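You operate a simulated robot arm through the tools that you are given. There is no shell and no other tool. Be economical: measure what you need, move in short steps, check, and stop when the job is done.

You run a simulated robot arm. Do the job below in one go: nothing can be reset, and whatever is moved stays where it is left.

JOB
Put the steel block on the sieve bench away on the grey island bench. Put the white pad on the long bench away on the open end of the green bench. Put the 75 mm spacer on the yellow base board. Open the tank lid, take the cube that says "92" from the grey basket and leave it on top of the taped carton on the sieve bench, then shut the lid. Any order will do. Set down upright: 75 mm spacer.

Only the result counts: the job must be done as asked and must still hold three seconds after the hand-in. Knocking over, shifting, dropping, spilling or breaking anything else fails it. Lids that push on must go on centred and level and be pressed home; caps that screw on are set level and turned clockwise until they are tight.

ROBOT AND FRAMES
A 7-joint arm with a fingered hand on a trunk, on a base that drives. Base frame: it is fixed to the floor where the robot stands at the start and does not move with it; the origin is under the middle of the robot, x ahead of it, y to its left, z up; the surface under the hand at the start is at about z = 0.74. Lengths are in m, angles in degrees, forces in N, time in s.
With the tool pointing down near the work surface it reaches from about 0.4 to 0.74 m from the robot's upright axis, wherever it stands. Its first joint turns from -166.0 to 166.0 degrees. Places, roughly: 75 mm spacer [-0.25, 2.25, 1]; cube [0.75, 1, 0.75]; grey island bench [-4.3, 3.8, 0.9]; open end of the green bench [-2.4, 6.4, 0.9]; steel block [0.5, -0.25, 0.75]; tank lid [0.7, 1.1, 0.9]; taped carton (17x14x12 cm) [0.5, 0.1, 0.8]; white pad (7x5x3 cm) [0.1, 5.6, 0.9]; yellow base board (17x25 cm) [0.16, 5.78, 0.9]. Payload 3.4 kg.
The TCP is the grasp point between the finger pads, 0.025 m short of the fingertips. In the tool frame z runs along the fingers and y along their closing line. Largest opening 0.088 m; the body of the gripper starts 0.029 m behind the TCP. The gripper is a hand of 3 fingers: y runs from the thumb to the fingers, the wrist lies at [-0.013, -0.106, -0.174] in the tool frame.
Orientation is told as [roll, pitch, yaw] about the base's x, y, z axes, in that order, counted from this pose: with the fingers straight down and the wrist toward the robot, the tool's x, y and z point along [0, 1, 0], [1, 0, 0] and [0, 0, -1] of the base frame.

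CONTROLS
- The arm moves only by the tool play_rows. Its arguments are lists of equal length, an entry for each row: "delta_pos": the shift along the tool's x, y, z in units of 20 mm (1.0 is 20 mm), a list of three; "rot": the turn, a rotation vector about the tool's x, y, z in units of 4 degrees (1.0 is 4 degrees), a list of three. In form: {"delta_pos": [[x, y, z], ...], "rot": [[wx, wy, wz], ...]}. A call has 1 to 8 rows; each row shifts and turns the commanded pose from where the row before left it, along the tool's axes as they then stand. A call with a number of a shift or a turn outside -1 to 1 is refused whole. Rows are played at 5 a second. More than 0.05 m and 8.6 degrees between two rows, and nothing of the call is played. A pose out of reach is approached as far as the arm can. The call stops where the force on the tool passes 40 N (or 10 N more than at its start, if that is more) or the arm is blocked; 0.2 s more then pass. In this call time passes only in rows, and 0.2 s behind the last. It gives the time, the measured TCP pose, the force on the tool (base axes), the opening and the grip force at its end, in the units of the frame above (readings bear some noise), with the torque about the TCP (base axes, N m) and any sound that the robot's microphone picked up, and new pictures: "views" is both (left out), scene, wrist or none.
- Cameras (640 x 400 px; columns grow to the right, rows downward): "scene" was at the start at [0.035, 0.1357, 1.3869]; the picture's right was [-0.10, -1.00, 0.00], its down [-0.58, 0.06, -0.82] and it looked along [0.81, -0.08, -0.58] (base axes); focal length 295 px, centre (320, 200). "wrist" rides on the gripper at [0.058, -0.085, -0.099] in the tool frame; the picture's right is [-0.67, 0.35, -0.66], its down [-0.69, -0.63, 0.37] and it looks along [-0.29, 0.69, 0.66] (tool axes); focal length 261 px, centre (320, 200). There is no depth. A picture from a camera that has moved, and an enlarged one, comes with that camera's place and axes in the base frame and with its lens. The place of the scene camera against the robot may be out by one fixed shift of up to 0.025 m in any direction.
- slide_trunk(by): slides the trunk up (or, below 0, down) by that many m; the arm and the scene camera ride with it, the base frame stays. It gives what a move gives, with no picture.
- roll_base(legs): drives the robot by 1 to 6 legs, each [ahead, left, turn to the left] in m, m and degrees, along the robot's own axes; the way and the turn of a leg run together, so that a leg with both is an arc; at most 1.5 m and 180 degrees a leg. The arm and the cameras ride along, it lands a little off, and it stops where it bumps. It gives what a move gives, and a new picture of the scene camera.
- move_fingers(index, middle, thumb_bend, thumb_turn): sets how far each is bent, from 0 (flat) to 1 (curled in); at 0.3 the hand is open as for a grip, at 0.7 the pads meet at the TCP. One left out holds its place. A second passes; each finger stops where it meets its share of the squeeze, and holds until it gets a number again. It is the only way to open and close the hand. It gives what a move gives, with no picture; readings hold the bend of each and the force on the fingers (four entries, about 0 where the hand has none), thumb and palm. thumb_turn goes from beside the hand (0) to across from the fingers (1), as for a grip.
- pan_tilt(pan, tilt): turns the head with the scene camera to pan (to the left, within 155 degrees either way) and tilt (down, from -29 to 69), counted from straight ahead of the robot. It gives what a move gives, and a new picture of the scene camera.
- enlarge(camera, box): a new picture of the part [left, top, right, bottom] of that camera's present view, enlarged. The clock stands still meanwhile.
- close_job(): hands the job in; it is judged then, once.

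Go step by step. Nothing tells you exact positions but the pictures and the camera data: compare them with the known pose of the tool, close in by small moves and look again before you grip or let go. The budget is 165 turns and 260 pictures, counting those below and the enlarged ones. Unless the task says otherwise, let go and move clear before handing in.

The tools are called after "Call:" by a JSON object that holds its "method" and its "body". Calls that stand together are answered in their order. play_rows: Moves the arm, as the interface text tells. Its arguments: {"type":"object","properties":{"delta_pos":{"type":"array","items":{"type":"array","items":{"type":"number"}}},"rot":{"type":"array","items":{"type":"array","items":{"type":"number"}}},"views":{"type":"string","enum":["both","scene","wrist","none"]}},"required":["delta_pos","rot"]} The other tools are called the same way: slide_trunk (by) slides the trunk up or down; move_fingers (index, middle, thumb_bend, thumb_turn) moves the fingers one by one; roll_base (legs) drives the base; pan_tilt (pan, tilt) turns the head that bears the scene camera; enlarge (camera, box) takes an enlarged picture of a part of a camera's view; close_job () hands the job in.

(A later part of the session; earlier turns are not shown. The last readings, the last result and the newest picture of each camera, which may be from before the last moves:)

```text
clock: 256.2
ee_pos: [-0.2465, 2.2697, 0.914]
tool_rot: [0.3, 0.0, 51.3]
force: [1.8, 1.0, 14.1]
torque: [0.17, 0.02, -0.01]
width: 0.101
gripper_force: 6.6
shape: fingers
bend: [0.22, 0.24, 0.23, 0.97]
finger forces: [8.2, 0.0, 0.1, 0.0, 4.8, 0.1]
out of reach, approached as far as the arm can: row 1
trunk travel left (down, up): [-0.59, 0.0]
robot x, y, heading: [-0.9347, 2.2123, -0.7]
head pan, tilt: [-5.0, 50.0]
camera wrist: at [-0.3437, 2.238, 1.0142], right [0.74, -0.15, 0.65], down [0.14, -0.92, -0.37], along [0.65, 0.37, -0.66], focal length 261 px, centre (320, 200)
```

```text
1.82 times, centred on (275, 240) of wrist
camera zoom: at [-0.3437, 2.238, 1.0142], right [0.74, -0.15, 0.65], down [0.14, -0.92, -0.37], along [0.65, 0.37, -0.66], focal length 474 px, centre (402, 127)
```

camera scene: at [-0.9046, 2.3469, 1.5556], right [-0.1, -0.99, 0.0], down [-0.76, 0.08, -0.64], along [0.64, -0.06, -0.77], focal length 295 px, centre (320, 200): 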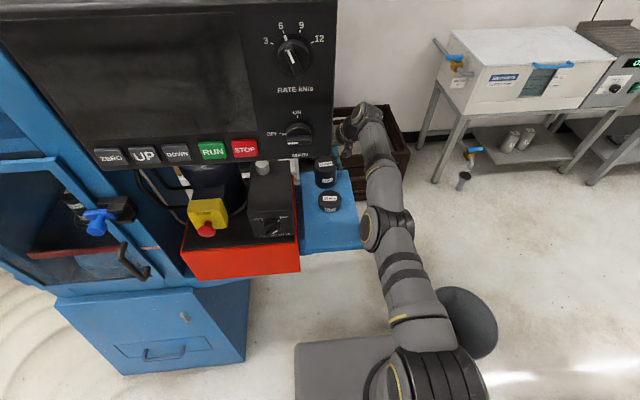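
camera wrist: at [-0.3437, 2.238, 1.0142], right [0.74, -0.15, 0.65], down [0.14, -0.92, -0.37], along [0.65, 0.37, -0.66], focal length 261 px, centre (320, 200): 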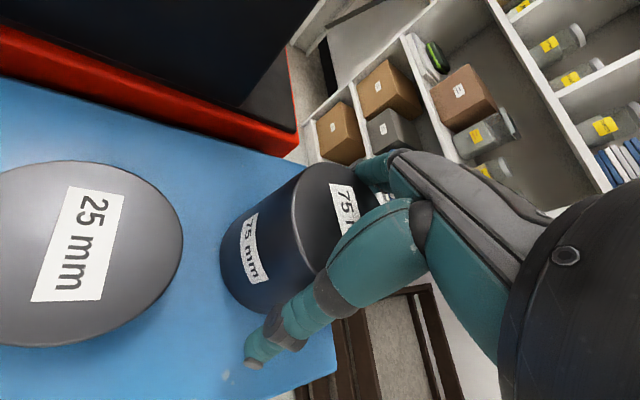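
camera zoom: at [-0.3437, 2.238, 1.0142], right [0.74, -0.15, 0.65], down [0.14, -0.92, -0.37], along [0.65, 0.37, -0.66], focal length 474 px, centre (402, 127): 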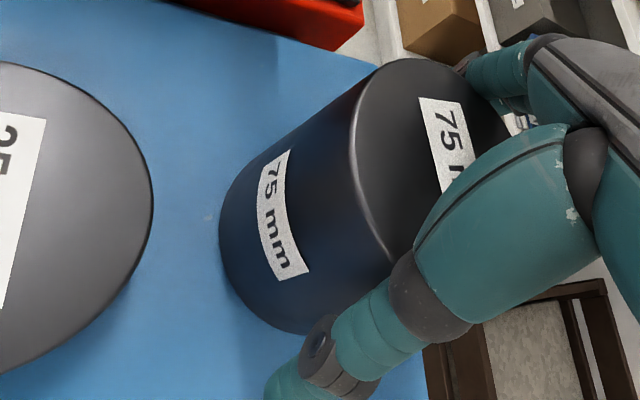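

The hand is slightly off to one side. I'll lift a little, shift the base back 1 cm, and descend again.

Call:
{"method": "play_rows", "body": {"delta_pos": [[0, 0, -0.8], [0, 0, -0.8]], "rot": [[0, 0, 0], [0, 0, 0]], "views": "none"}}

Call:
{"method": "roll_base", "body": {"legs": [[-0.01, 0, 0]]}}

Call:
{"method": "enlarge", "body": {"camera": "wrist", "box": [150, 130, 400, 350]}}

```text
clock: 256.8
ee_pos: [-0.245, 2.2685, 0.9427]
tool_rot: [0.5, 0.3, 51.3]
force: [0.1, -0.4, 0.8]
torque: [0.0, 0.0, -0.01]
width: 0.097
gripper_force: 0.2
shape: fingers
bend: [0.24, 0.24, 0.24, 0.97]
finger forces: [0.0, 0.1, 0.0, 0.0, 0.0, 0.0]
trunk travel left (down, up): [-0.59, 0.0]
robot x, y, heading: [-0.9277, 2.2127, -1.0]
head pan, tilt: [-5.0, 50.0]
```

```text
clock: 257.5
ee_pos: [-0.2563, 2.2697, 0.944]
tool_rot: [0.5, 0.3, 51.3]
force: [-0.2, 0.0, 0.4]
torque: [0.01, -0.01, -0.03]
width: 0.0967
gripper_force: 0.1
shape: fingers
bend: [0.24, 0.24, 0.24, 0.97]
finger forces: [0.1, 0.0, 0.0, 0.1, 0.0, 0.0]
trunk travel left (down, up): [-0.59, 0.0]
robot x, y, heading: [-0.9424, 2.2119, -0.6]
head pan, tilt: [-5.0, 50.0]
camera scene: at [-0.9167, 2.3471, 1.5557], right [-0.1, -0.99, 0.0], down [-0.76, 0.08, -0.64], along [0.64, -0.06, -0.77], focal length 295 px, centre (320, 200)
```

scene: 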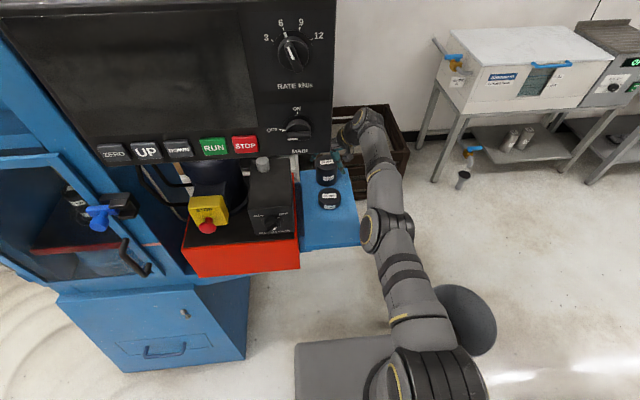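

```text
1.82 times, centred on (275, 240) of wrist
camera zoom: at [-0.3532, 2.2379, 1.0442], right [0.75, -0.15, 0.65], down [0.14, -0.92, -0.37], along [0.65, 0.37, -0.67], focal length 474 px, centre (402, 127)
```

zoom: 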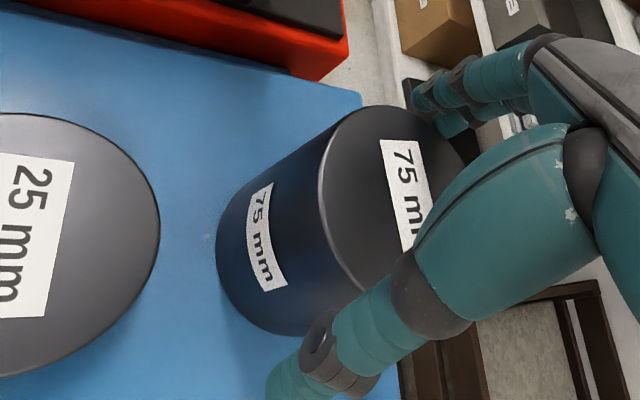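

Now it is well centred. I'll descend to z≈0.91 and grip.

Call:
{"method": "play_rows", "body": {"delta_pos": [[0, 0, 0.6], [0, 0, 0.5], [0, 0, 0.5]], "rot": [[0, 0, 0], [0, 0, 0], [0, 0, 0]], "views": "none"}}

Call:
{"method": "move_fingers", "body": {"index": 0.5, "middle": 0.5, "thumb_bend": 0.5}}

Call:
{"method": "enlarge", "body": {"camera": "wrist", "box": [150, 130, 400, 350]}}

```text
clock: 258.3
ee_pos: [-0.2557, 2.2699, 0.9152]
tool_rot: [0.3, -0.1, 51.3]
force: [4.2, 6.7, 17.8]
torque: [0.52, -0.27, 0.02]
width: 0.1029
gripper_force: 7.8
shape: fingers
bend: [0.19, 0.24, 0.24, 0.97]
finger forces: [15.8, 0.1, 0.1, 0.1, 0.0, 0.0]
trunk travel left (down, up): [-0.59, 0.0]
robot x, y, heading: [-0.9428, 2.2104, -0.8]
head pan, tilt: [-5.0, 50.0]
```

```text
clock: 259.3
ee_pos: [-0.2558, 2.2717, 0.9153]
tool_rot: [0.2, 0.0, 51.4]
force: [12.1, 15.0, 30.4]
torque: [0.89, -0.55, 0.0]
width: 0.0798
gripper_force: 27.8
shape: fingers
bend: [0.2, 0.38, 0.47, 0.99]
finger forces: [27.4, 14.9, 0.0, 0.0, 13.8, 0.0]
trunk travel left (down, up): [-0.59, 0.0]
robot x, y, heading: [-0.9427, 2.2101, -0.6]
head pan, tilt: [-5.0, 50.0]
```

```text
1.82 times, centred on (275, 240) of wrist
camera zoom: at [-0.3539, 2.2398, 1.0143], right [0.74, -0.15, 0.65], down [0.14, -0.92, -0.37], along [0.65, 0.37, -0.66], focal length 474 px, centre (402, 127)
```

zoom: 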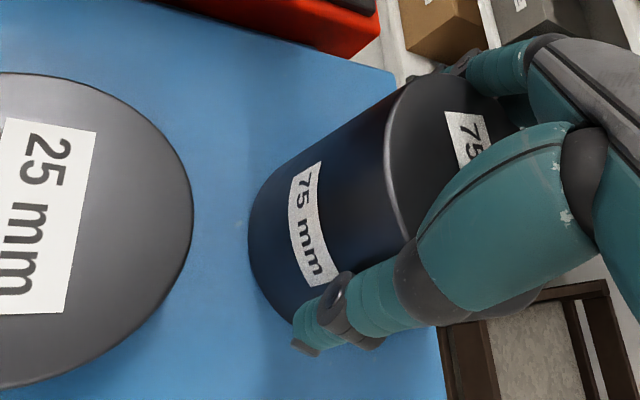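

The index is still riding on one side, so the spacer is off towards that finger. I'll release, lift, shift sideways ~12 mm, and retry.

Call:
{"method": "move_fingers", "body": {"index": 0.22, "middle": 0.22, "thumb_bend": 0.22}}

Call:
{"method": "play_rows", "body": {"delta_pos": [[0, 0, -0.8], [0, 0, -0.8], [0.6, 0, 0]], "rot": [[0, 0, 0], [0, 0, 0], [0, 0, 0]], "views": "wrist"}}

Call:
{"method": "enlarge", "body": {"camera": "scene", "box": [280, 80, 440, 200]}}

```text
clock: 260.3
ee_pos: [-0.2575, 2.2696, 0.9117]
tool_rot: [0.5, 0.2, 51.4]
force: [2.3, 7.3, 20.2]
torque: [0.57, -0.34, 0.02]
width: 0.1076
gripper_force: 8.7
shape: fingers
bend: [0.16, 0.22, 0.22, 0.97]
finger forces: [17.8, 0.1, 0.1, 0.0, 0.1, 0.0]
trunk travel left (down, up): [-0.59, 0.0]
robot x, y, heading: [-0.9423, 2.2085, -0.9]
head pan, tilt: [-5.0, 50.0]
```

```text
clock: 261.1
ee_pos: [-0.2577, 2.2765, 0.9436]
tool_rot: [0.5, 0.4, 51.4]
force: [-0.6, -1.1, 0.6]
torque: [0.01, -0.01, -0.02]
width: 0.0999
gripper_force: 0.0
shape: fingers
bend: [0.22, 0.22, 0.22, 0.97]
finger forces: [0.1, 0.1, 0.0, 0.0, 0.0, 0.0]
out of reach, approached as far as the arm can: row 3
trunk travel left (down, up): [-0.59, 0.0]
robot x, y, heading: [-0.9424, 2.2102, -0.8]
head pan, tilt: [-5.0, 50.0]
camera wrist: at [-0.3527, 2.2442, 1.0439], right [0.75, -0.15, 0.65], down [0.14, -0.92, -0.37], along [0.65, 0.37, -0.67], focal length 261 px, centre (320, 200)
```

wrist: 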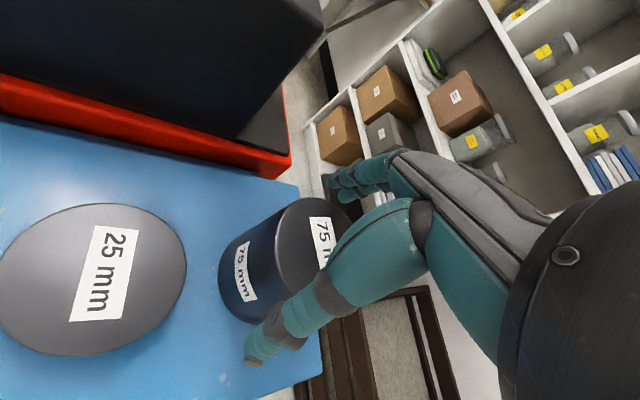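

```text
3.33 times, centred on (360, 140) of scene
camera zoom: at [-0.916, 2.3469, 1.5556], right [-0.1, -0.99, 0.0], down [-0.76, 0.08, -0.64], along [0.64, -0.06, -0.77], focal length 984 px, centre (187, 400)
```

zoom: 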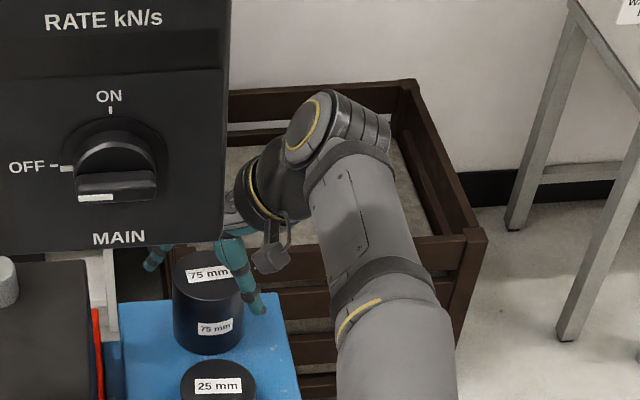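

The scene view shows the spacer centred between finger and thumb now. I'll descend again, checking finger forces.

Call:
{"method": "play_rows", "body": {"delta_pos": [[0, 0, 0.6], [0, 0, 0.5], [0, 0, 0.5]], "rot": [[0, 0, 0], [0, 0, 0], [0, 0, 0]], "views": "none"}}

Call:
{"method": "enlarge", "body": {"camera": "scene", "box": [280, 80, 440, 200]}}

```text
clock: 261.9
ee_pos: [-0.2566, 2.2763, 0.9126]
tool_rot: [0.4, 0.2, 51.4]
force: [-0.5, -1.0, 3.3]
torque: [-0.06, 0.03, 0.02]
width: 0.1005
gripper_force: 0.7
shape: fingers
bend: [0.22, 0.22, 0.22, 0.97]
finger forces: [0.5, 0.1, 0.1, 0.1, 2.4, 0.0]
trunk travel left (down, up): [-0.59, 0.0]
robot x, y, heading: [-0.9395, 2.2097, -0.6]
head pan, tilt: [-5.0, 50.0]
```

```text
3.33 times, centred on (360, 140) of scene
camera zoom: at [-0.9165, 2.347, 1.5558], right [-0.1, -0.99, 0.0], down [-0.76, 0.08, -0.64], along [0.64, -0.06, -0.77], focal length 984 px, centre (187, 400)
```

zoom: 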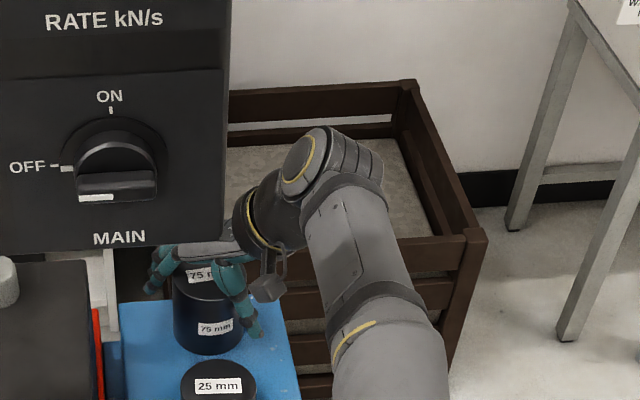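

Low forces now. I'll grip.

Call:
{"method": "move_fingers", "body": {"index": 0.55, "middle": 0.55, "thumb_bend": 0.55}}

Call:
{"method": "play_rows", "body": {"delta_pos": [[0, 0, -0.3], [0, 0, -0.4], [0, 0, -0.4]], "rot": [[0, 0, 0], [0, 0, 0], [0, 0, 0]], "views": "none"}}

Call:
{"method": "enlarge", "body": {"camera": "scene", "box": [280, 80, 440, 200]}}

```text
clock: 262.9
ee_pos: [-0.2563, 2.2777, 0.9131]
tool_rot: [0.4, 0.2, 51.4]
force: [2.3, 8.8, 10.2]
torque: [0.45, -0.43, -0.11]
width: 0.0708
gripper_force: 33.5
shape: fingers
bend: [0.29, 0.43, 0.49, 0.98]
finger forces: [27.3, 10.3, 0.1, 0.1, 30.2, 0.1]
trunk travel left (down, up): [-0.59, 0.0]
robot x, y, heading: [-0.9415, 2.2099, -0.8]
head pan, tilt: [-5.0, 50.0]
```

```text
clock: 263.7
ee_pos: [-0.2553, 2.2749, 0.9321]
tool_rot: [0.6, 0.5, 51.4]
force: [-1.9, -0.3, -13.8]
torque: [0.05, 0.01, -0.05]
width: 0.0567
gripper_force: 11.2
shape: fingers
bend: [0.42, 0.45, 0.46, 0.99]
finger forces: [3.0, 8.0, 0.1, 0.1, 11.7, 0.1]
trunk travel left (down, up): [-0.59, 0.0]
robot x, y, heading: [-0.9453, 2.2107, -0.5]
head pan, tilt: [-5.0, 50.0]
```

```text
3.33 times, centred on (360, 140) of scene
camera zoom: at [-0.9138, 2.347, 1.5555], right [-0.1, -0.99, 0.0], down [-0.76, 0.08, -0.64], along [0.64, -0.06, -0.77], focal length 984 px, centre (187, 400)
```

zoom: 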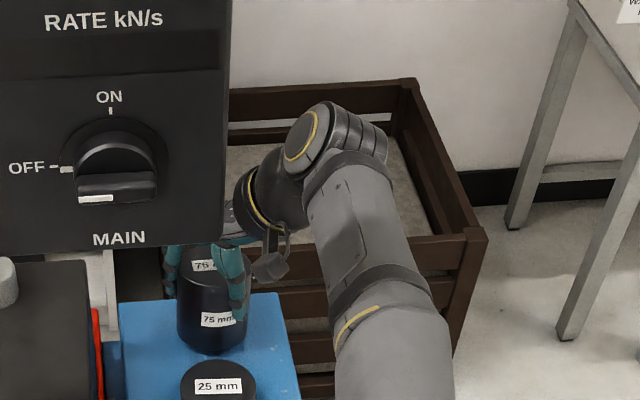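

The spacer has self-centred between the fingers but the squeeze dropped. I'll lower it to rest and re-squeeze symmetrically.

Call:
{"method": "play_rows", "body": {"delta_pos": [[0, 0, 0.4], [0, 0, 0.4]], "rot": [[0, 0, 0], [0, 0, 0]], "views": "none"}}

Call:
{"method": "move_fingers", "body": {"index": 0.6, "middle": 0.6, "thumb_bend": 0.6}}

Call:
{"method": "enlarge", "body": {"camera": "wrist", "box": [150, 130, 400, 350]}}

```text
clock: 264.3
ee_pos: [-0.2584, 2.2759, 0.9225]
tool_rot: [0.3, -0.1, 51.3]
force: [-11.0, 0.1, 16.0]
torque: [0.42, -0.54, 0.03]
width: 0.0562
gripper_force: 16.8
shape: fingers
bend: [0.42, 0.44, 0.47, 0.97]
finger forces: [6.4, 8.6, 0.0, 0.0, 19.5, 0.0]
trunk travel left (down, up): [-0.59, 0.0]
robot x, y, heading: [-0.9421, 2.2065, -0.8]
head pan, tilt: [-5.0, 50.0]
```

```text
clock: 265.3
ee_pos: [-0.2584, 2.2765, 0.9197]
tool_rot: [0.2, -0.1, 51.3]
force: [-4.9, 2.6, 24.2]
torque: [0.46, -0.55, 0.0]
width: 0.0531
gripper_force: 23.8
shape: fingers
bend: [0.45, 0.44, 0.5, 0.98]
finger forces: [14.8, 10.1, 0.0, 0.0, 23.8, 0.0]
trunk travel left (down, up): [-0.59, 0.0]
robot x, y, heading: [-0.9389, 2.2105, -0.6]
head pan, tilt: [-5.0, 50.0]
```

```text
1.82 times, centred on (275, 240) of wrist
camera zoom: at [-0.3555, 2.2453, 1.0208], right [0.74, -0.15, 0.65], down [0.14, -0.92, -0.37], along [0.65, 0.37, -0.66], focal length 474 px, centre (402, 127)
```

zoom: 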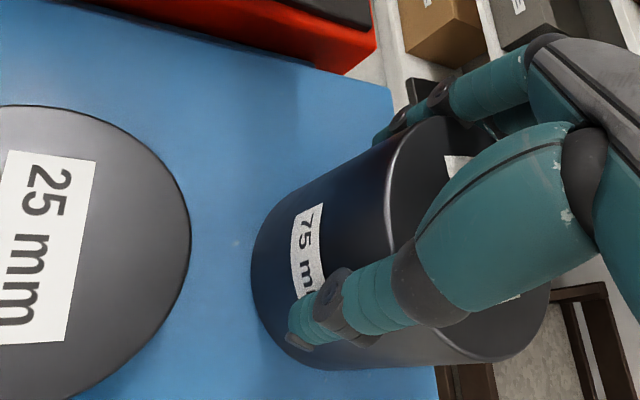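

The grip is off-axis. I'll release carefully and look at where the spacer actually stands.

Call:
{"method": "play_rows", "body": {"delta_pos": [[0, 0, -0.2]], "rot": [[0, 0, 0]], "views": "none"}}

Call:
{"method": "move_fingers", "body": {"index": 0.22, "middle": 0.22, "thumb_bend": 0.22}}

Call:
{"method": "play_rows", "body": {"delta_pos": [[0, 0, -0.8], [0, 0, -0.8], [0, 0, -1]], "rot": [[0, 0, 0], [0, 0, 0], [0, 0, 0]], "views": "wrist"}}

Call:
{"method": "enlarge", "body": {"camera": "wrist", "box": [150, 150, 400, 370]}}

Call:
{"method": "enlarge", "body": {"camera": "scene", "box": [280, 80, 440, 200]}}

```text
clock: 265.7
ee_pos: [-0.259, 2.2771, 0.9215]
tool_rot: [0.5, 0.4, 51.4]
force: [-6.5, 3.3, 12.1]
torque: [0.57, -0.61, -0.01]
width: 0.0531
gripper_force: 24.2
shape: fingers
bend: [0.45, 0.44, 0.5, 0.98]
finger forces: [14.2, 10.1, 0.1, 0.0, 24.2, 0.0]
trunk travel left (down, up): [-0.59, 0.0]
robot x, y, heading: [-0.9434, 2.2088, -0.6]
head pan, tilt: [-5.0, 50.0]
```

```text
clock: 266.7
ee_pos: [-0.2569, 2.2762, 0.9215]
tool_rot: [0.5, 0.4, 51.4]
force: [0.3, -0.3, 0.8]
torque: [0.0, -0.01, 0.01]
width: 0.0995
gripper_force: 0.1
shape: fingers
bend: [0.22, 0.22, 0.22, 0.97]
finger forces: [0.1, 0.1, 0.0, 0.0, 0.0, 0.0]
trunk travel left (down, up): [-0.59, 0.0]
robot x, y, heading: [-0.9414, 2.2101, -0.7]
head pan, tilt: [-5.0, 50.0]
```

```text
clock: 267.5
ee_pos: [-0.2563, 2.2763, 0.9725]
tool_rot: [0.5, 0.3, 51.4]
force: [-0.1, 0.2, -0.5]
torque: [0.01, 0.0, -0.01]
width: 0.0998
gripper_force: 0.1
shape: fingers
bend: [0.22, 0.22, 0.22, 0.97]
finger forces: [0.0, 0.0, 0.1, 0.1, 0.0, 0.0]
trunk travel left (down, up): [-0.59, 0.0]
robot x, y, heading: [-0.9445, 2.2085, -0.9]
head pan, tilt: [-5.0, 50.0]
camera wrist: at [-0.3524, 2.2448, 1.0739], right [0.75, -0.15, 0.65], down [0.14, -0.92, -0.37], along [0.65, 0.37, -0.67], focal length 261 px, centre (320, 200)
```

wrist: 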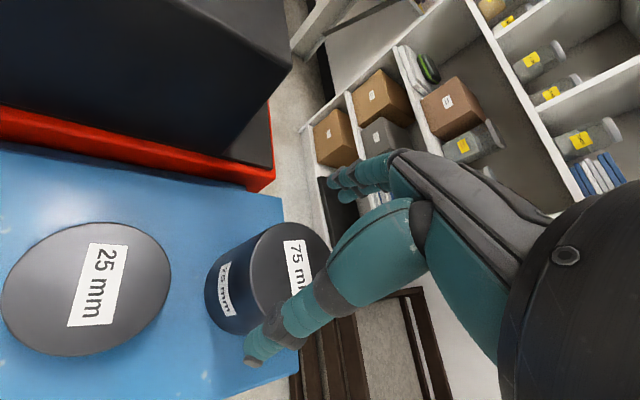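

```text
1.82 times, centred on (275, 260) of wrist
camera zoom: at [-0.3524, 2.2448, 1.0739], right [0.75, -0.15, 0.65], down [0.14, -0.92, -0.37], along [0.65, 0.37, -0.67], focal length 474 px, centre (402, 91)
```

zoom: 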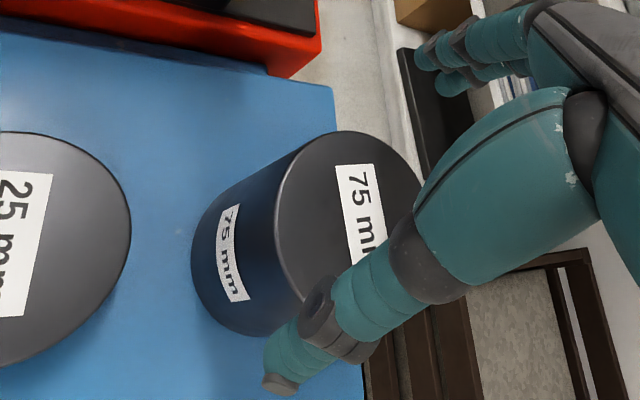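

```text
3.33 times, centred on (360, 140) of scene
camera zoom: at [-0.916, 2.347, 1.5557], right [-0.1, -0.99, 0.0], down [-0.76, 0.08, -0.64], along [0.64, -0.06, -0.77], focal length 984 px, centre (187, 400)
```

zoom: 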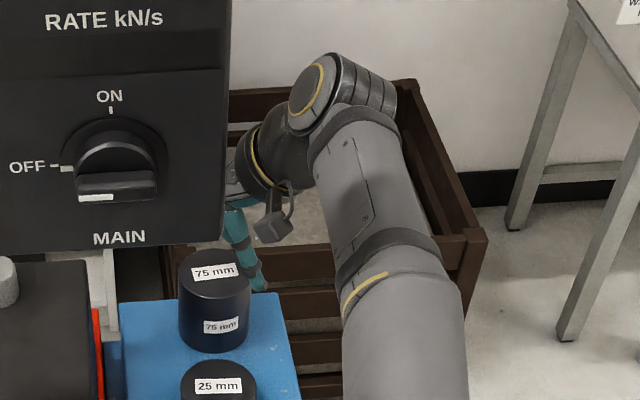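

The spacer stands upright at about (-0.255, 2.265). The equal-bend position was with it ~8 mm to the hand's -x side, so I'll keep that offset, shift 6 mm towards the thumb, and regrip.

Call:
{"method": "play_rows", "body": {"delta_pos": [[0, -0.35, 0], [0, 0, 1], [0, 0, 1], [0, 0, 0.9]], "rot": [[0, 0, 0], [0, 0, 0], [0, 0, 0], [0, 0, 0]], "views": "none"}}

Call:
{"method": "move_fingers", "body": {"index": 0.6, "middle": 0.6, "thumb_bend": 0.6}}

Call:
{"method": "enlarge", "body": {"camera": "wrist", "box": [150, 150, 400, 370]}}

```text
clock: 268.5
ee_pos: [-0.2574, 2.2708, 0.9158]
tool_rot: [0.5, 0.4, 51.3]
force: [0.1, 0.1, 0.9]
torque: [-0.02, 0.02, -0.01]
width: 0.0995
gripper_force: 0.1
shape: fingers
bend: [0.22, 0.22, 0.22, 0.97]
finger forces: [0.5, 0.0, 0.0, 0.0, 0.1, 0.0]
out of reach, approached as far as the arm can: row 2
trunk travel left (down, up): [-0.59, 0.0]
robot x, y, heading: [-0.9413, 2.2073, -0.9]
head pan, tilt: [-5.0, 50.0]
```

```text
clock: 269.5
ee_pos: [-0.2563, 2.2706, 0.9164]
tool_rot: [0.4, 0.2, 51.4]
force: [2.3, 8.2, 5.9]
torque: [0.6, -0.54, -0.03]
width: 0.0635
gripper_force: 31.5
shape: fingers
bend: [0.31, 0.42, 0.52, 0.99]
finger forces: [24.9, 10.2, 0.0, 0.1, 28.0, 0.0]
trunk travel left (down, up): [-0.59, 0.0]
robot x, y, heading: [-0.9429, 2.2115, -0.6]
head pan, tilt: [-5.0, 50.0]
```

```text
1.82 times, centred on (275, 260) of wrist
camera zoom: at [-0.3537, 2.2399, 1.017], right [0.75, -0.15, 0.65], down [0.14, -0.92, -0.37], along [0.65, 0.37, -0.67], focal length 474 px, centre (402, 91)
```

zoom: 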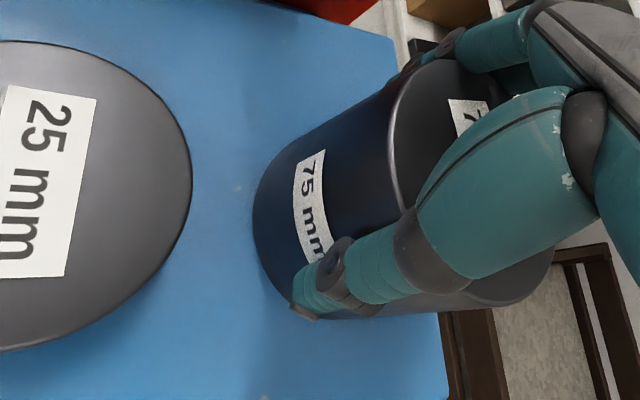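

I'll compare with my first grip, which lifted stably with the spacer slightly to the hand's +x side. I'll release, shift the hand 9 mm, and regrip there.

Call:
{"method": "move_fingers", "body": {"index": 0.2, "middle": 0.22, "thumb_bend": 0.22}}

Call:
{"method": "play_rows", "body": {"delta_pos": [[0, 0, -0.5], [-0.5, -0.2, 0], [0, 0, 0.6]], "rot": [[0, 0, 0], [0, 0, 0], [0, 0, 0]], "views": "none"}}

Call:
{"method": "move_fingers", "body": {"index": 0.55, "middle": 0.55, "thumb_bend": 0.55}}

Call:
{"method": "enlarge", "body": {"camera": "wrist", "box": [150, 150, 400, 370]}}

```text
clock: 270.5
ee_pos: [-0.2565, 2.2682, 0.9161]
tool_rot: [0.5, 0.2, 51.4]
force: [0.4, -0.8, -0.9]
torque: [0.0, -0.01, 0.01]
width: 0.102
gripper_force: 0.1
shape: fingers
bend: [0.2, 0.22, 0.22, 0.97]
finger forces: [0.1, 0.1, 0.1, 0.1, 0.0, 0.0]
trunk travel left (down, up): [-0.59, 0.0]
robot x, y, heading: [-0.9434, 2.2078, -0.8]
head pan, tilt: [-5.0, 50.0]
```

```text
clock: 271.3
ee_pos: [-0.2546, 2.2624, 0.9155]
tool_rot: [0.3, 0.1, 51.4]
force: [1.7, 2.8, 9.4]
torque: [0.3, -0.14, 0.03]
width: 0.1053
gripper_force: 4.0
shape: fingers
bend: [0.18, 0.22, 0.22, 0.97]
finger forces: [8.8, 0.0, 0.1, 0.0, 0.0, 0.1]
trunk travel left (down, up): [-0.59, 0.0]
robot x, y, heading: [-0.9413, 2.2132, -0.6]
head pan, tilt: [-5.0, 50.0]
```

```text
clock: 272.3
ee_pos: [-0.2549, 2.2646, 0.9163]
tool_rot: [0.2, 0.1, 51.3]
force: [11.4, 13.2, 26.2]
torque: [0.87, -0.55, -0.07]
width: 0.0763
gripper_force: 30.2
shape: fingers
bend: [0.21, 0.39, 0.5, 0.99]
finger forces: [27.3, 14.8, 0.0, 0.0, 17.2, 0.1]
trunk travel left (down, up): [-0.59, 0.0]
robot x, y, heading: [-0.9449, 2.2141, -0.8]
head pan, tilt: [-5.0, 50.0]
```

```text
1.82 times, centred on (275, 260) of wrist
camera zoom: at [-0.3518, 2.2322, 1.0158], right [0.74, -0.15, 0.65], down [0.14, -0.92, -0.37], along [0.65, 0.37, -0.66], focal length 474 px, centre (402, 91)
```

zoom: 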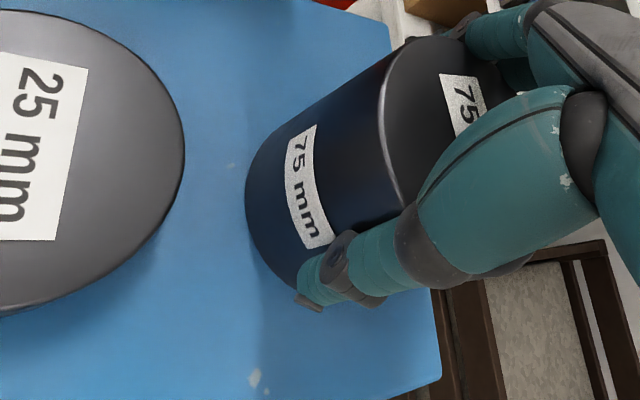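

The deep position jams the index against the top rim; my first, shallower grip (TCP z≈0.923) held well. I'll reproduce that.

Call:
{"method": "move_fingers", "body": {"index": 0.2, "middle": 0.22, "thumb_bend": 0.22}}

Call:
{"method": "play_rows", "body": {"delta_pos": [[0, 0, -0.9], [0.1, 0.35, 0], [0, 0, 0.4]], "rot": [[0, 0, 0], [0, 0, 0], [0, 0, 0]], "views": "none"}}

Call:
{"method": "move_fingers", "body": {"index": 0.6, "middle": 0.6, "thumb_bend": 0.6}}

Call:
{"method": "play_rows", "body": {"delta_pos": [[0, 0, -0.2], [0, 0, -0.2], [0, 0, -0.2], [0, 0, -0.2]], "rot": [[0, 0, 0], [0, 0, 0], [0, 0, 0], [0, 0, 0]], "views": "wrist"}}

```text
clock: 273.3
ee_pos: [-0.2557, 2.2615, 0.9145]
tool_rot: [0.4, 0.4, 51.3]
force: [1.9, 5.9, 13.5]
torque: [0.39, -0.22, 0.07]
width: 0.1077
gripper_force: 5.8
shape: fingers
bend: [0.16, 0.22, 0.22, 0.97]
finger forces: [12.0, 0.0, 0.1, 0.0, 0.0, 0.1]
trunk travel left (down, up): [-0.59, 0.0]
robot x, y, heading: [-0.9427, 2.2116, -0.6]
head pan, tilt: [-5.0, 50.0]
```

```text
clock: 274.1
ee_pos: [-0.2543, 2.2679, 0.9222]
tool_rot: [0.6, 0.3, 51.4]
force: [0.6, 0.4, 0.1]
torque: [-0.04, 0.02, 0.02]
width: 0.1018
gripper_force: 0.0
shape: fingers
bend: [0.2, 0.22, 0.22, 0.97]
finger forces: [0.0, 0.0, 0.1, 0.0, 0.0, 0.1]
out of reach, approached as far as the arm can: row 2
trunk travel left (down, up): [-0.59, 0.0]
robot x, y, heading: [-0.9392, 2.212, -0.7]
head pan, tilt: [-5.0, 50.0]
```

```text
clock: 275.1
ee_pos: [-0.2541, 2.269, 0.9243]
tool_rot: [0.4, 0.2, 51.4]
force: [-0.1, 4.2, 3.9]
torque: [0.42, -0.4, -0.04]
width: 0.0647
gripper_force: 29.1
shape: fingers
bend: [0.34, 0.43, 0.46, 0.98]
finger forces: [19.9, 10.2, 0.0, 0.0, 28.4, 0.0]
trunk travel left (down, up): [-0.59, 0.0]
robot x, y, heading: [-0.9462, 2.2097, -1.0]
head pan, tilt: [-5.0, 50.0]
```

```text
clock: 276.1
ee_pos: [-0.2523, 2.2673, 0.936]
tool_rot: [0.6, 0.5, 51.3]
force: [-0.1, 0.3, -22.4]
torque: [0.07, 0.07, 0.0]
width: 0.0611
gripper_force: 19.6
shape: fingers
bend: [0.38, 0.46, 0.47, 0.99]
finger forces: [12.0, 9.0, 0.0, 0.1, 19.4, 0.1]
trunk travel left (down, up): [-0.59, 0.0]
robot x, y, heading: [-0.942, 2.2074, -0.8]
head pan, tilt: [-5.0, 50.0]
camera wrist: at [-0.3483, 2.2367, 1.0376], right [0.75, -0.15, 0.64], down [0.14, -0.92, -0.37], along [0.65, 0.37, -0.67], focal length 261 px, centre (320, 200)
```

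wrist: 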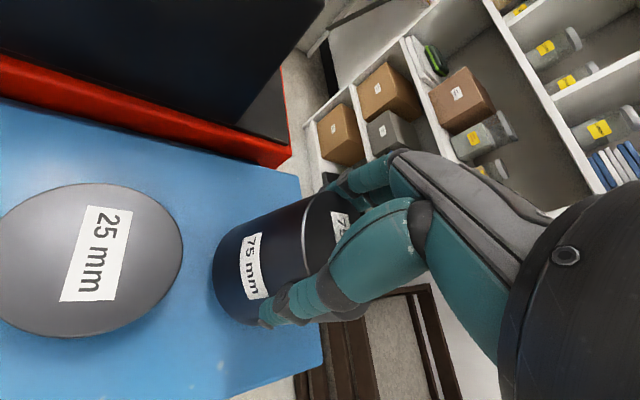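

It lifts with 22 N. I'll re-squeeze with bounded finger targets to firm up the hold.

Call:
{"method": "move_fingers", "body": {"index": 0.44, "middle": 0.52, "thumb_bend": 0.56}}

Call:
{"method": "enlarge", "body": {"camera": "scene", "box": [280, 80, 440, 200]}}

Call:
{"method": "enlarge", "body": {"camera": "wrist", "box": [150, 150, 400, 370]}}

```text
clock: 277.1
ee_pos: [-0.252, 2.2672, 0.9385]
tool_rot: [0.5, 0.3, 51.4]
force: [-1.9, 1.1, -11.0]
torque: [0.05, -0.05, -0.03]
width: 0.0641
gripper_force: 15.1
shape: fingers
bend: [0.38, 0.45, 0.44, 0.99]
finger forces: [6.7, 8.2, 0.0, 0.1, 14.5, 0.1]
trunk travel left (down, up): [-0.59, 0.0]
robot x, y, heading: [-0.9414, 2.2092, -0.5]
head pan, tilt: [-5.0, 50.0]
```

```text
3.33 times, centred on (360, 140) of scene
camera zoom: at [-0.9146, 2.3473, 1.5556], right [-0.1, -0.99, 0.0], down [-0.76, 0.08, -0.64], along [0.64, -0.06, -0.77], focal length 984 px, centre (187, 400)
```

zoom: 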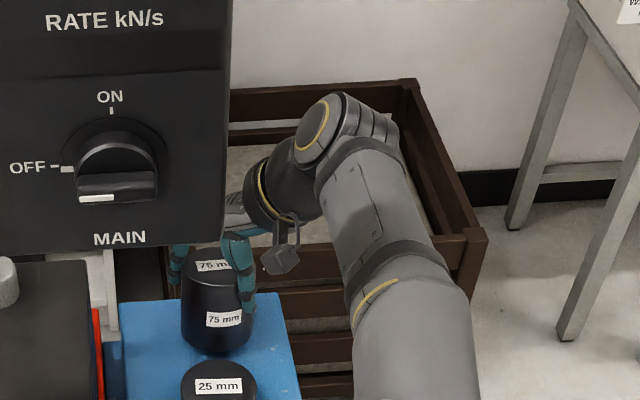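

```text
1.82 times, centred on (275, 260) of wrist
camera zoom: at [-0.3493, 2.2369, 1.0394], right [0.75, -0.15, 0.65], down [0.14, -0.92, -0.37], along [0.65, 0.37, -0.67], focal length 474 px, centre (402, 91)
```

zoom: 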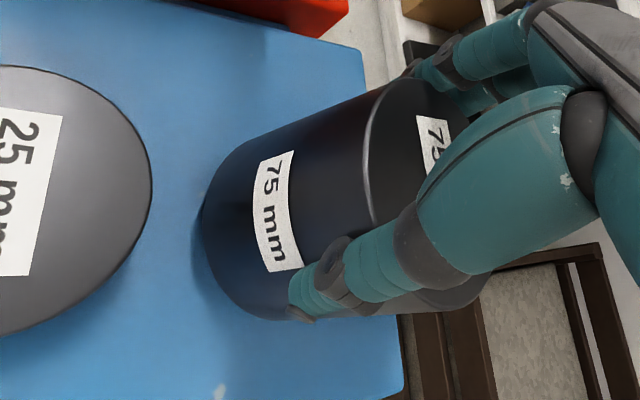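

The hand's symmetry plane is evidently at tool x≈-0.012 (as the wrist offset suggests), so I should put the spacer there. I'll set it down, release, and measure again.

Call:
{"method": "play_rows", "body": {"delta_pos": [[0, 0, 0.35], [0, 0, 0.25]], "rot": [[0, 0, 0], [0, 0, 0]], "views": "none"}}

Call:
{"method": "move_fingers", "body": {"index": 0.22, "middle": 0.22, "thumb_bend": 0.22}}

Call:
{"method": "play_rows", "body": {"delta_pos": [[0, 0, -0.9], [0, 0, -0.9]], "rot": [[0, 0, 0], [0, 0, 0]], "views": "none"}}

Call:
{"method": "enlarge", "body": {"camera": "wrist", "box": [150, 150, 400, 370]}}

Call:
{"method": "enlarge", "body": {"camera": "scene", "box": [280, 80, 440, 200]}}

```text
clock: 277.7
ee_pos: [-0.2568, 2.268, 0.9334]
tool_rot: [0.3, -0.2, 51.4]
force: [-13.9, 5.3, 21.0]
torque: [0.22, -0.33, 0.08]
width: 0.0648
gripper_force: 19.1
shape: fingers
bend: [0.38, 0.44, 0.45, 0.97]
finger forces: [10.1, 7.4, 0.0, 0.0, 20.7, 0.0]
trunk travel left (down, up): [-0.59, 0.0]
robot x, y, heading: [-0.9399, 2.2101, -0.5]
head pan, tilt: [-5.0, 50.0]
```

```text
clock: 278.7
ee_pos: [-0.2551, 2.2679, 0.9282]
tool_rot: [0.4, 0.3, 51.4]
force: [0.5, -0.3, -0.3]
torque: [-0.01, -0.02, 0.01]
width: 0.1001
gripper_force: 0.2
shape: fingers
bend: [0.22, 0.22, 0.22, 0.97]
finger forces: [0.0, 0.0, 0.0, 0.1, 0.1, 0.0]
trunk travel left (down, up): [-0.59, 0.0]
robot x, y, heading: [-0.9405, 2.2086, -0.8]
head pan, tilt: [-5.0, 50.0]
```

```text
clock: 279.3
ee_pos: [-0.2541, 2.2685, 0.9638]
tool_rot: [0.5, 0.3, 51.4]
force: [0.0, -0.1, -0.2]
torque: [-0.01, 0.0, 0.03]
width: 0.0998
gripper_force: 0.1
shape: fingers
bend: [0.22, 0.22, 0.22, 0.97]
finger forces: [0.0, 0.0, 0.0, 0.0, 0.1, 0.0]
trunk travel left (down, up): [-0.59, 0.0]
robot x, y, heading: [-0.9446, 2.2125, -0.4]
head pan, tilt: [-5.0, 50.0]
```

```text
1.82 times, centred on (275, 260) of wrist
camera zoom: at [-0.3505, 2.2368, 1.0644], right [0.75, -0.15, 0.65], down [0.14, -0.92, -0.37], along [0.65, 0.37, -0.67], focal length 474 px, centre (402, 91)
```

zoom: 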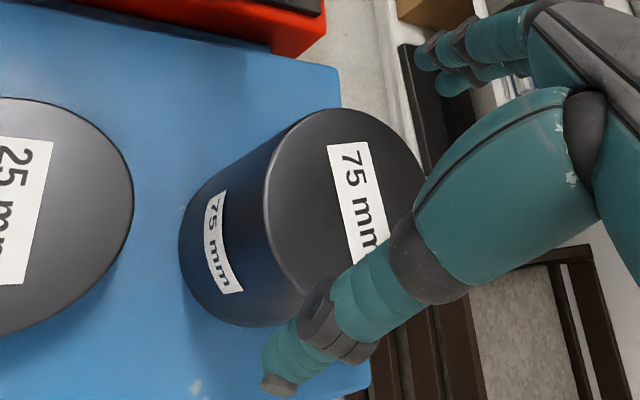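

```text
3.33 times, centred on (360, 140) of scene
camera zoom: at [-0.9161, 2.347, 1.5556], right [-0.1, -0.99, 0.0], down [-0.76, 0.08, -0.64], along [0.64, -0.06, -0.77], focal length 984 px, centre (187, 400)
```

zoom: 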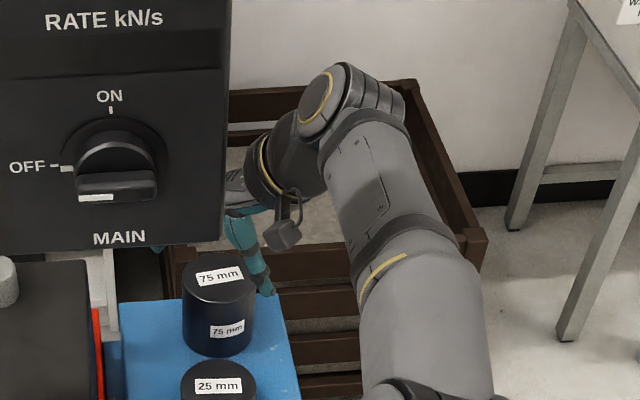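

Spacer at about (-0.260, 2.2605). I'll shift the base back 13 mm to put it on the hand's symmetry plane and descend.

Call:
{"method": "roll_base", "body": {"legs": [[-0.013, 0, 0]]}}

Call:
{"method": "play_rows", "body": {"delta_pos": [[0, 0, 0.8], [0, 0, 0.8], [0, 0, 0.7]], "rot": [[0, 0, 0], [0, 0, 0], [0, 0, 0]], "views": "none"}}

Call:
{"method": "move_fingers", "body": {"index": 0.6, "middle": 0.6, "thumb_bend": 0.6}}

```text
clock: 280.1
ee_pos: [-0.2672, 2.2679, 0.9647]
tool_rot: [0.3, 0.3, 51.4]
force: [-0.5, 0.1, 0.4]
torque: [-0.01, -0.03, 0.02]
width: 0.1001
gripper_force: 0.0
shape: fingers
bend: [0.22, 0.22, 0.22, 0.97]
finger forces: [0.1, 0.0, 0.0, 0.0, 0.0, 0.0]
trunk travel left (down, up): [-0.59, 0.0]
robot x, y, heading: [-0.957, 2.2104, -0.7]
head pan, tilt: [-5.0, 50.0]
camera scene: at [-0.9298, 2.3472, 1.5557], right [-0.1, -0.99, 0.0], down [-0.76, 0.08, -0.64], along [0.64, -0.06, -0.77], focal length 295 px, centre (320, 200)
```

scene: 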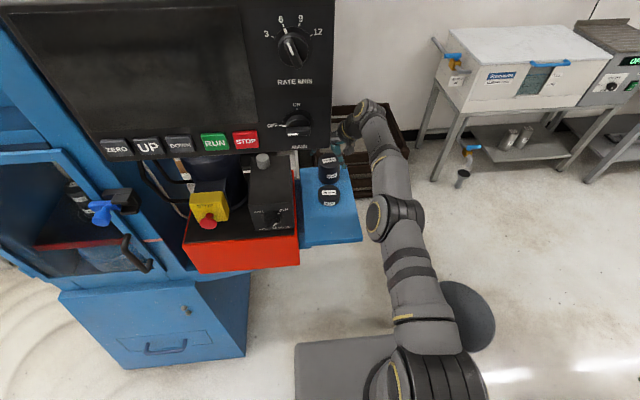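

```text
clock: 280.9
ee_pos: [-0.2668, 2.2681, 0.9181]
tool_rot: [0.5, 0.4, 51.4]
force: [0.0, 0.2, -0.3]
torque: [0.01, 0.03, -0.01]
width: 0.0997
gripper_force: 0.0
shape: fingers
bend: [0.22, 0.22, 0.22, 0.97]
finger forces: [0.1, 0.0, 0.0, 0.0, 0.0, 0.0]
trunk travel left (down, up): [-0.59, 0.0]
robot x, y, heading: [-0.9575, 2.2099, -0.8]
head pan, tilt: [-5.0, 50.0]
```

```text
clock: 281.9
ee_pos: [-0.2688, 2.27, 0.9182]
tool_rot: [0.5, 0.2, 51.4]
force: [1.2, 9.3, 4.7]
torque: [0.48, -0.41, 0.17]
width: 0.0543
gripper_force: 25.2
shape: fingers
bend: [0.41, 0.43, 0.51, 0.99]
finger forces: [18.9, 10.3, 0.1, 0.0, 21.3, 0.0]
trunk travel left (down, up): [-0.59, 0.0]
robot x, y, heading: [-0.9555, 2.2078, -0.8]
head pan, tilt: [-5.0, 50.0]
```

The bends are now equal, with no contact on the way down. I'll test the lift gently.

Call:
{"method": "play_rows", "body": {"delta_pos": [[0, 0, -0.2], [0, 0, -0.2], [0, 0, -0.2], [0, 0, -0.2]], "rot": [[0, 0, 0], [0, 0, 0], [0, 0, 0], [0, 0, 0]], "views": "none"}}

Call:
{"method": "play_rows", "body": {"delta_pos": [[0, 0, 0], [0, 0, 0], [0, 0, 0], [0, 0, 0], [0, 0, 0]], "rot": [[0, 0, 0], [0, 0, 0], [0, 0, 0], [0, 0, 0], [0, 0, 0]], "views": "none"}}

Call:
{"method": "enlarge", "body": {"camera": "wrist", "box": [150, 150, 400, 370]}}

```text
clock: 282.9
ee_pos: [-0.2661, 2.2675, 0.9335]
tool_rot: [0.4, 0.4, 51.4]
force: [-1.6, 1.0, -11.2]
torque: [0.12, 0.05, 0.01]
width: 0.0454
gripper_force: 10.1
shape: fingers
bend: [0.5, 0.46, 0.49, 0.99]
finger forces: [3.8, 7.0, 0.0, 0.1, 9.7, 0.0]
trunk travel left (down, up): [-0.59, 0.0]
robot x, y, heading: [-0.9523, 2.2128, -0.8]
head pan, tilt: [-5.0, 50.0]
```

```text
clock: 284.1
ee_pos: [-0.2655, 2.2684, 0.9327]
tool_rot: [0.5, 0.2, 51.4]
force: [-3.9, 1.6, -10.3]
torque: [0.08, 0.05, 0.05]
width: 0.0451
gripper_force: 9.7
shape: fingers
bend: [0.51, 0.46, 0.49, 0.99]
finger forces: [3.6, 6.8, 0.0, 0.0, 9.8, 0.1]
trunk travel left (down, up): [-0.59, 0.0]
robot x, y, heading: [-0.9579, 2.2092, -0.8]
head pan, tilt: [-5.0, 50.0]
```

```text
1.82 times, centred on (275, 260) of wrist
camera zoom: at [-0.3629, 2.2372, 1.0333], right [0.75, -0.15, 0.65], down [0.14, -0.92, -0.37], along [0.65, 0.37, -0.67], focal length 474 px, centre (402, 91)
```

zoom: 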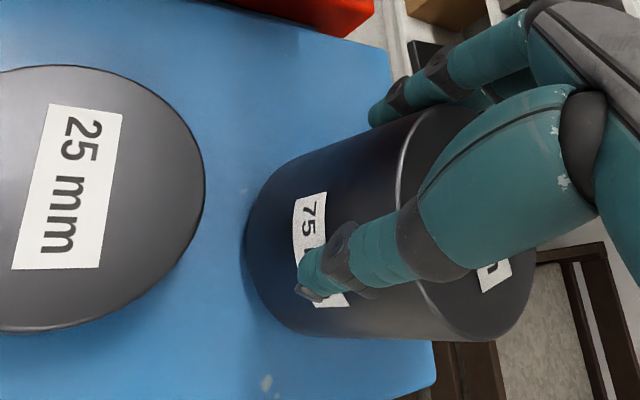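

The grip slipped the other way, so the right offset is on the +x side as in my first grip. I'll set down, release, and measure again.

Call:
{"method": "play_rows", "body": {"delta_pos": [[0, 0, 0.3], [0, 0, 0.2]], "rot": [[0, 0, 0], [0, 0, 0]], "views": "none"}}

Call:
{"method": "move_fingers", "body": {"index": 0.22, "middle": 0.22, "thumb_bend": 0.22}}

Call:
{"method": "play_rows", "body": {"delta_pos": [[0, 0, -1], [0, 0, -1], [0, 0, -1]], "rot": [[0, 0, 0], [0, 0, 0], [0, 0, 0]], "views": "none"}}

Call:
{"method": "enlarge", "body": {"camera": "wrist", "box": [150, 150, 400, 370]}}

Call:
{"method": "enlarge", "body": {"camera": "scene", "box": [280, 80, 440, 200]}}

```text
clock: 284.7
ee_pos: [-0.2665, 2.2686, 0.9249]
tool_rot: [0.4, 0.2, 51.3]
force: [-4.1, 0.1, 3.4]
torque: [0.14, -0.2, -0.04]
width: 0.0438
gripper_force: 11.6
shape: fingers
bend: [0.51, 0.46, 0.5, 0.99]
finger forces: [3.3, 7.3, 0.0, 0.0, 12.9, 0.0]
trunk travel left (down, up): [-0.59, 0.0]
robot x, y, heading: [-0.9564, 2.2096, -0.9]
head pan, tilt: [-5.0, 50.0]
```

```text
clock: 285.7
ee_pos: [-0.2674, 2.268, 0.9245]
tool_rot: [0.4, 0.2, 51.4]
force: [0.2, -0.5, -0.1]
torque: [0.0, 0.02, -0.03]
width: 0.0999
gripper_force: 0.1
shape: fingers
bend: [0.22, 0.22, 0.22, 0.97]
finger forces: [0.0, 0.0, 0.1, 0.0, 0.0, 0.1]
trunk travel left (down, up): [-0.59, 0.0]
robot x, y, heading: [-0.9558, 2.2109, -0.6]
head pan, tilt: [-5.0, 50.0]
```

```text
clock: 286.5
ee_pos: [-0.2671, 2.2675, 0.9848]
tool_rot: [0.4, 0.2, 51.3]
force: [-0.5, -0.3, 0.2]
torque: [-0.01, -0.01, 0.01]
width: 0.0999
gripper_force: 0.0
shape: fingers
bend: [0.22, 0.22, 0.22, 0.97]
finger forces: [0.0, 0.1, 0.1, 0.0, 0.0, 0.0]
trunk travel left (down, up): [-0.59, 0.0]
robot x, y, heading: [-0.9523, 2.2133, -1.2]
head pan, tilt: [-5.0, 50.0]
```

```text
1.82 times, centred on (275, 260) of wrist
camera zoom: at [-0.364, 2.2368, 1.0839], right [0.75, -0.15, 0.65], down [0.14, -0.92, -0.37], along [0.65, 0.36, -0.67], focal length 474 px, centre (402, 91)
```

zoom: 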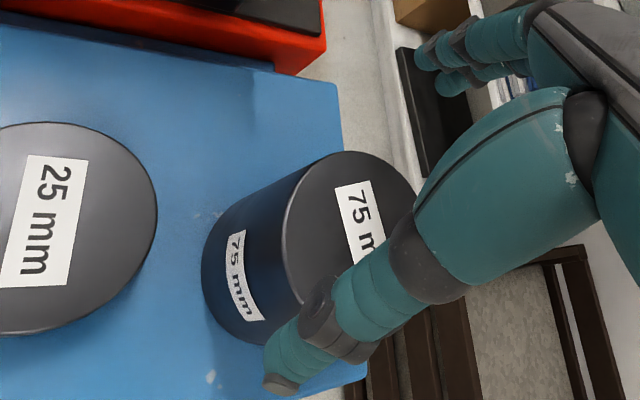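

```text
3.33 times, centred on (360, 140) of scene
camera zoom: at [-0.9286, 2.3474, 1.5556], right [-0.1, -0.99, 0.0], down [-0.76, 0.08, -0.64], along [0.64, -0.06, -0.77], focal length 984 px, centre (187, 400)
```

zoom: 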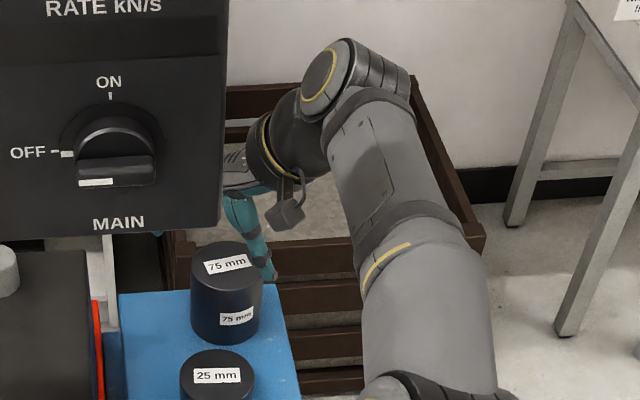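

The spacer stands at about (-0.259, 2.2535). I'll place the hand so the spacer sits at tool x≈+8 mm, y≈-9 mm, as in the stable first lift.

Call:
{"method": "roll_base", "body": {"legs": [[0.02, -0.012, 0]]}}

Call:
{"method": "enlarge", "body": {"camera": "wrist", "box": [150, 150, 400, 370]}}

```text
clock: 287.3
ee_pos: [-0.2479, 2.2551, 0.9827]
tool_rot: [0.4, 0.2, 51.2]
force: [0.0, 0.1, 0.2]
torque: [-0.02, 0.0, 0.02]
width: 0.0999
gripper_force: 0.1
shape: fingers
bend: [0.22, 0.22, 0.22, 0.97]
finger forces: [0.1, 0.1, 0.0, 0.2, 0.0, 0.0]
trunk travel left (down, up): [-0.59, 0.0]
robot x, y, heading: [-0.9341, 2.2013, -0.7]
head pan, tilt: [-5.0, 50.0]
camera scene: at [-0.9078, 2.3343, 1.5557], right [-0.1, -0.99, 0.0], down [-0.76, 0.08, -0.64], along [0.64, -0.06, -0.77], focal length 295 px, centre (320, 200)
```

scene: 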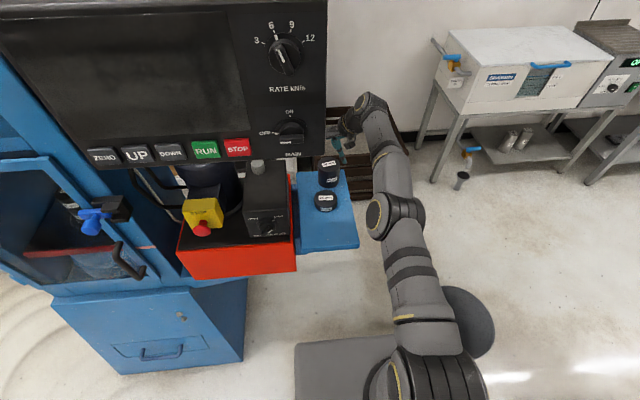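

```text
1.82 times, centred on (275, 260) of wrist
camera zoom: at [-0.3435, 2.2238, 1.0833], right [0.75, -0.15, 0.65], down [0.14, -0.92, -0.37], along [0.65, 0.36, -0.67], focal length 474 px, centre (402, 91)
```

zoom: 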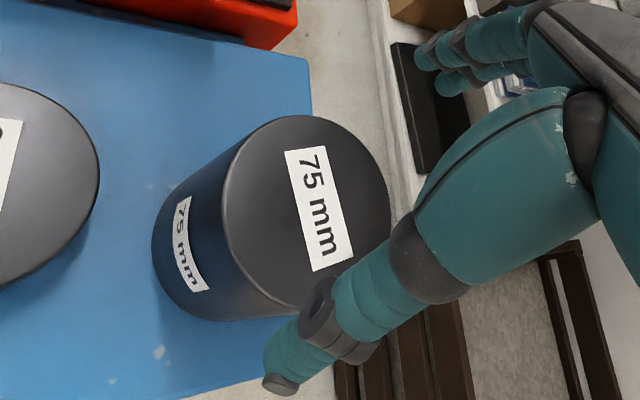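

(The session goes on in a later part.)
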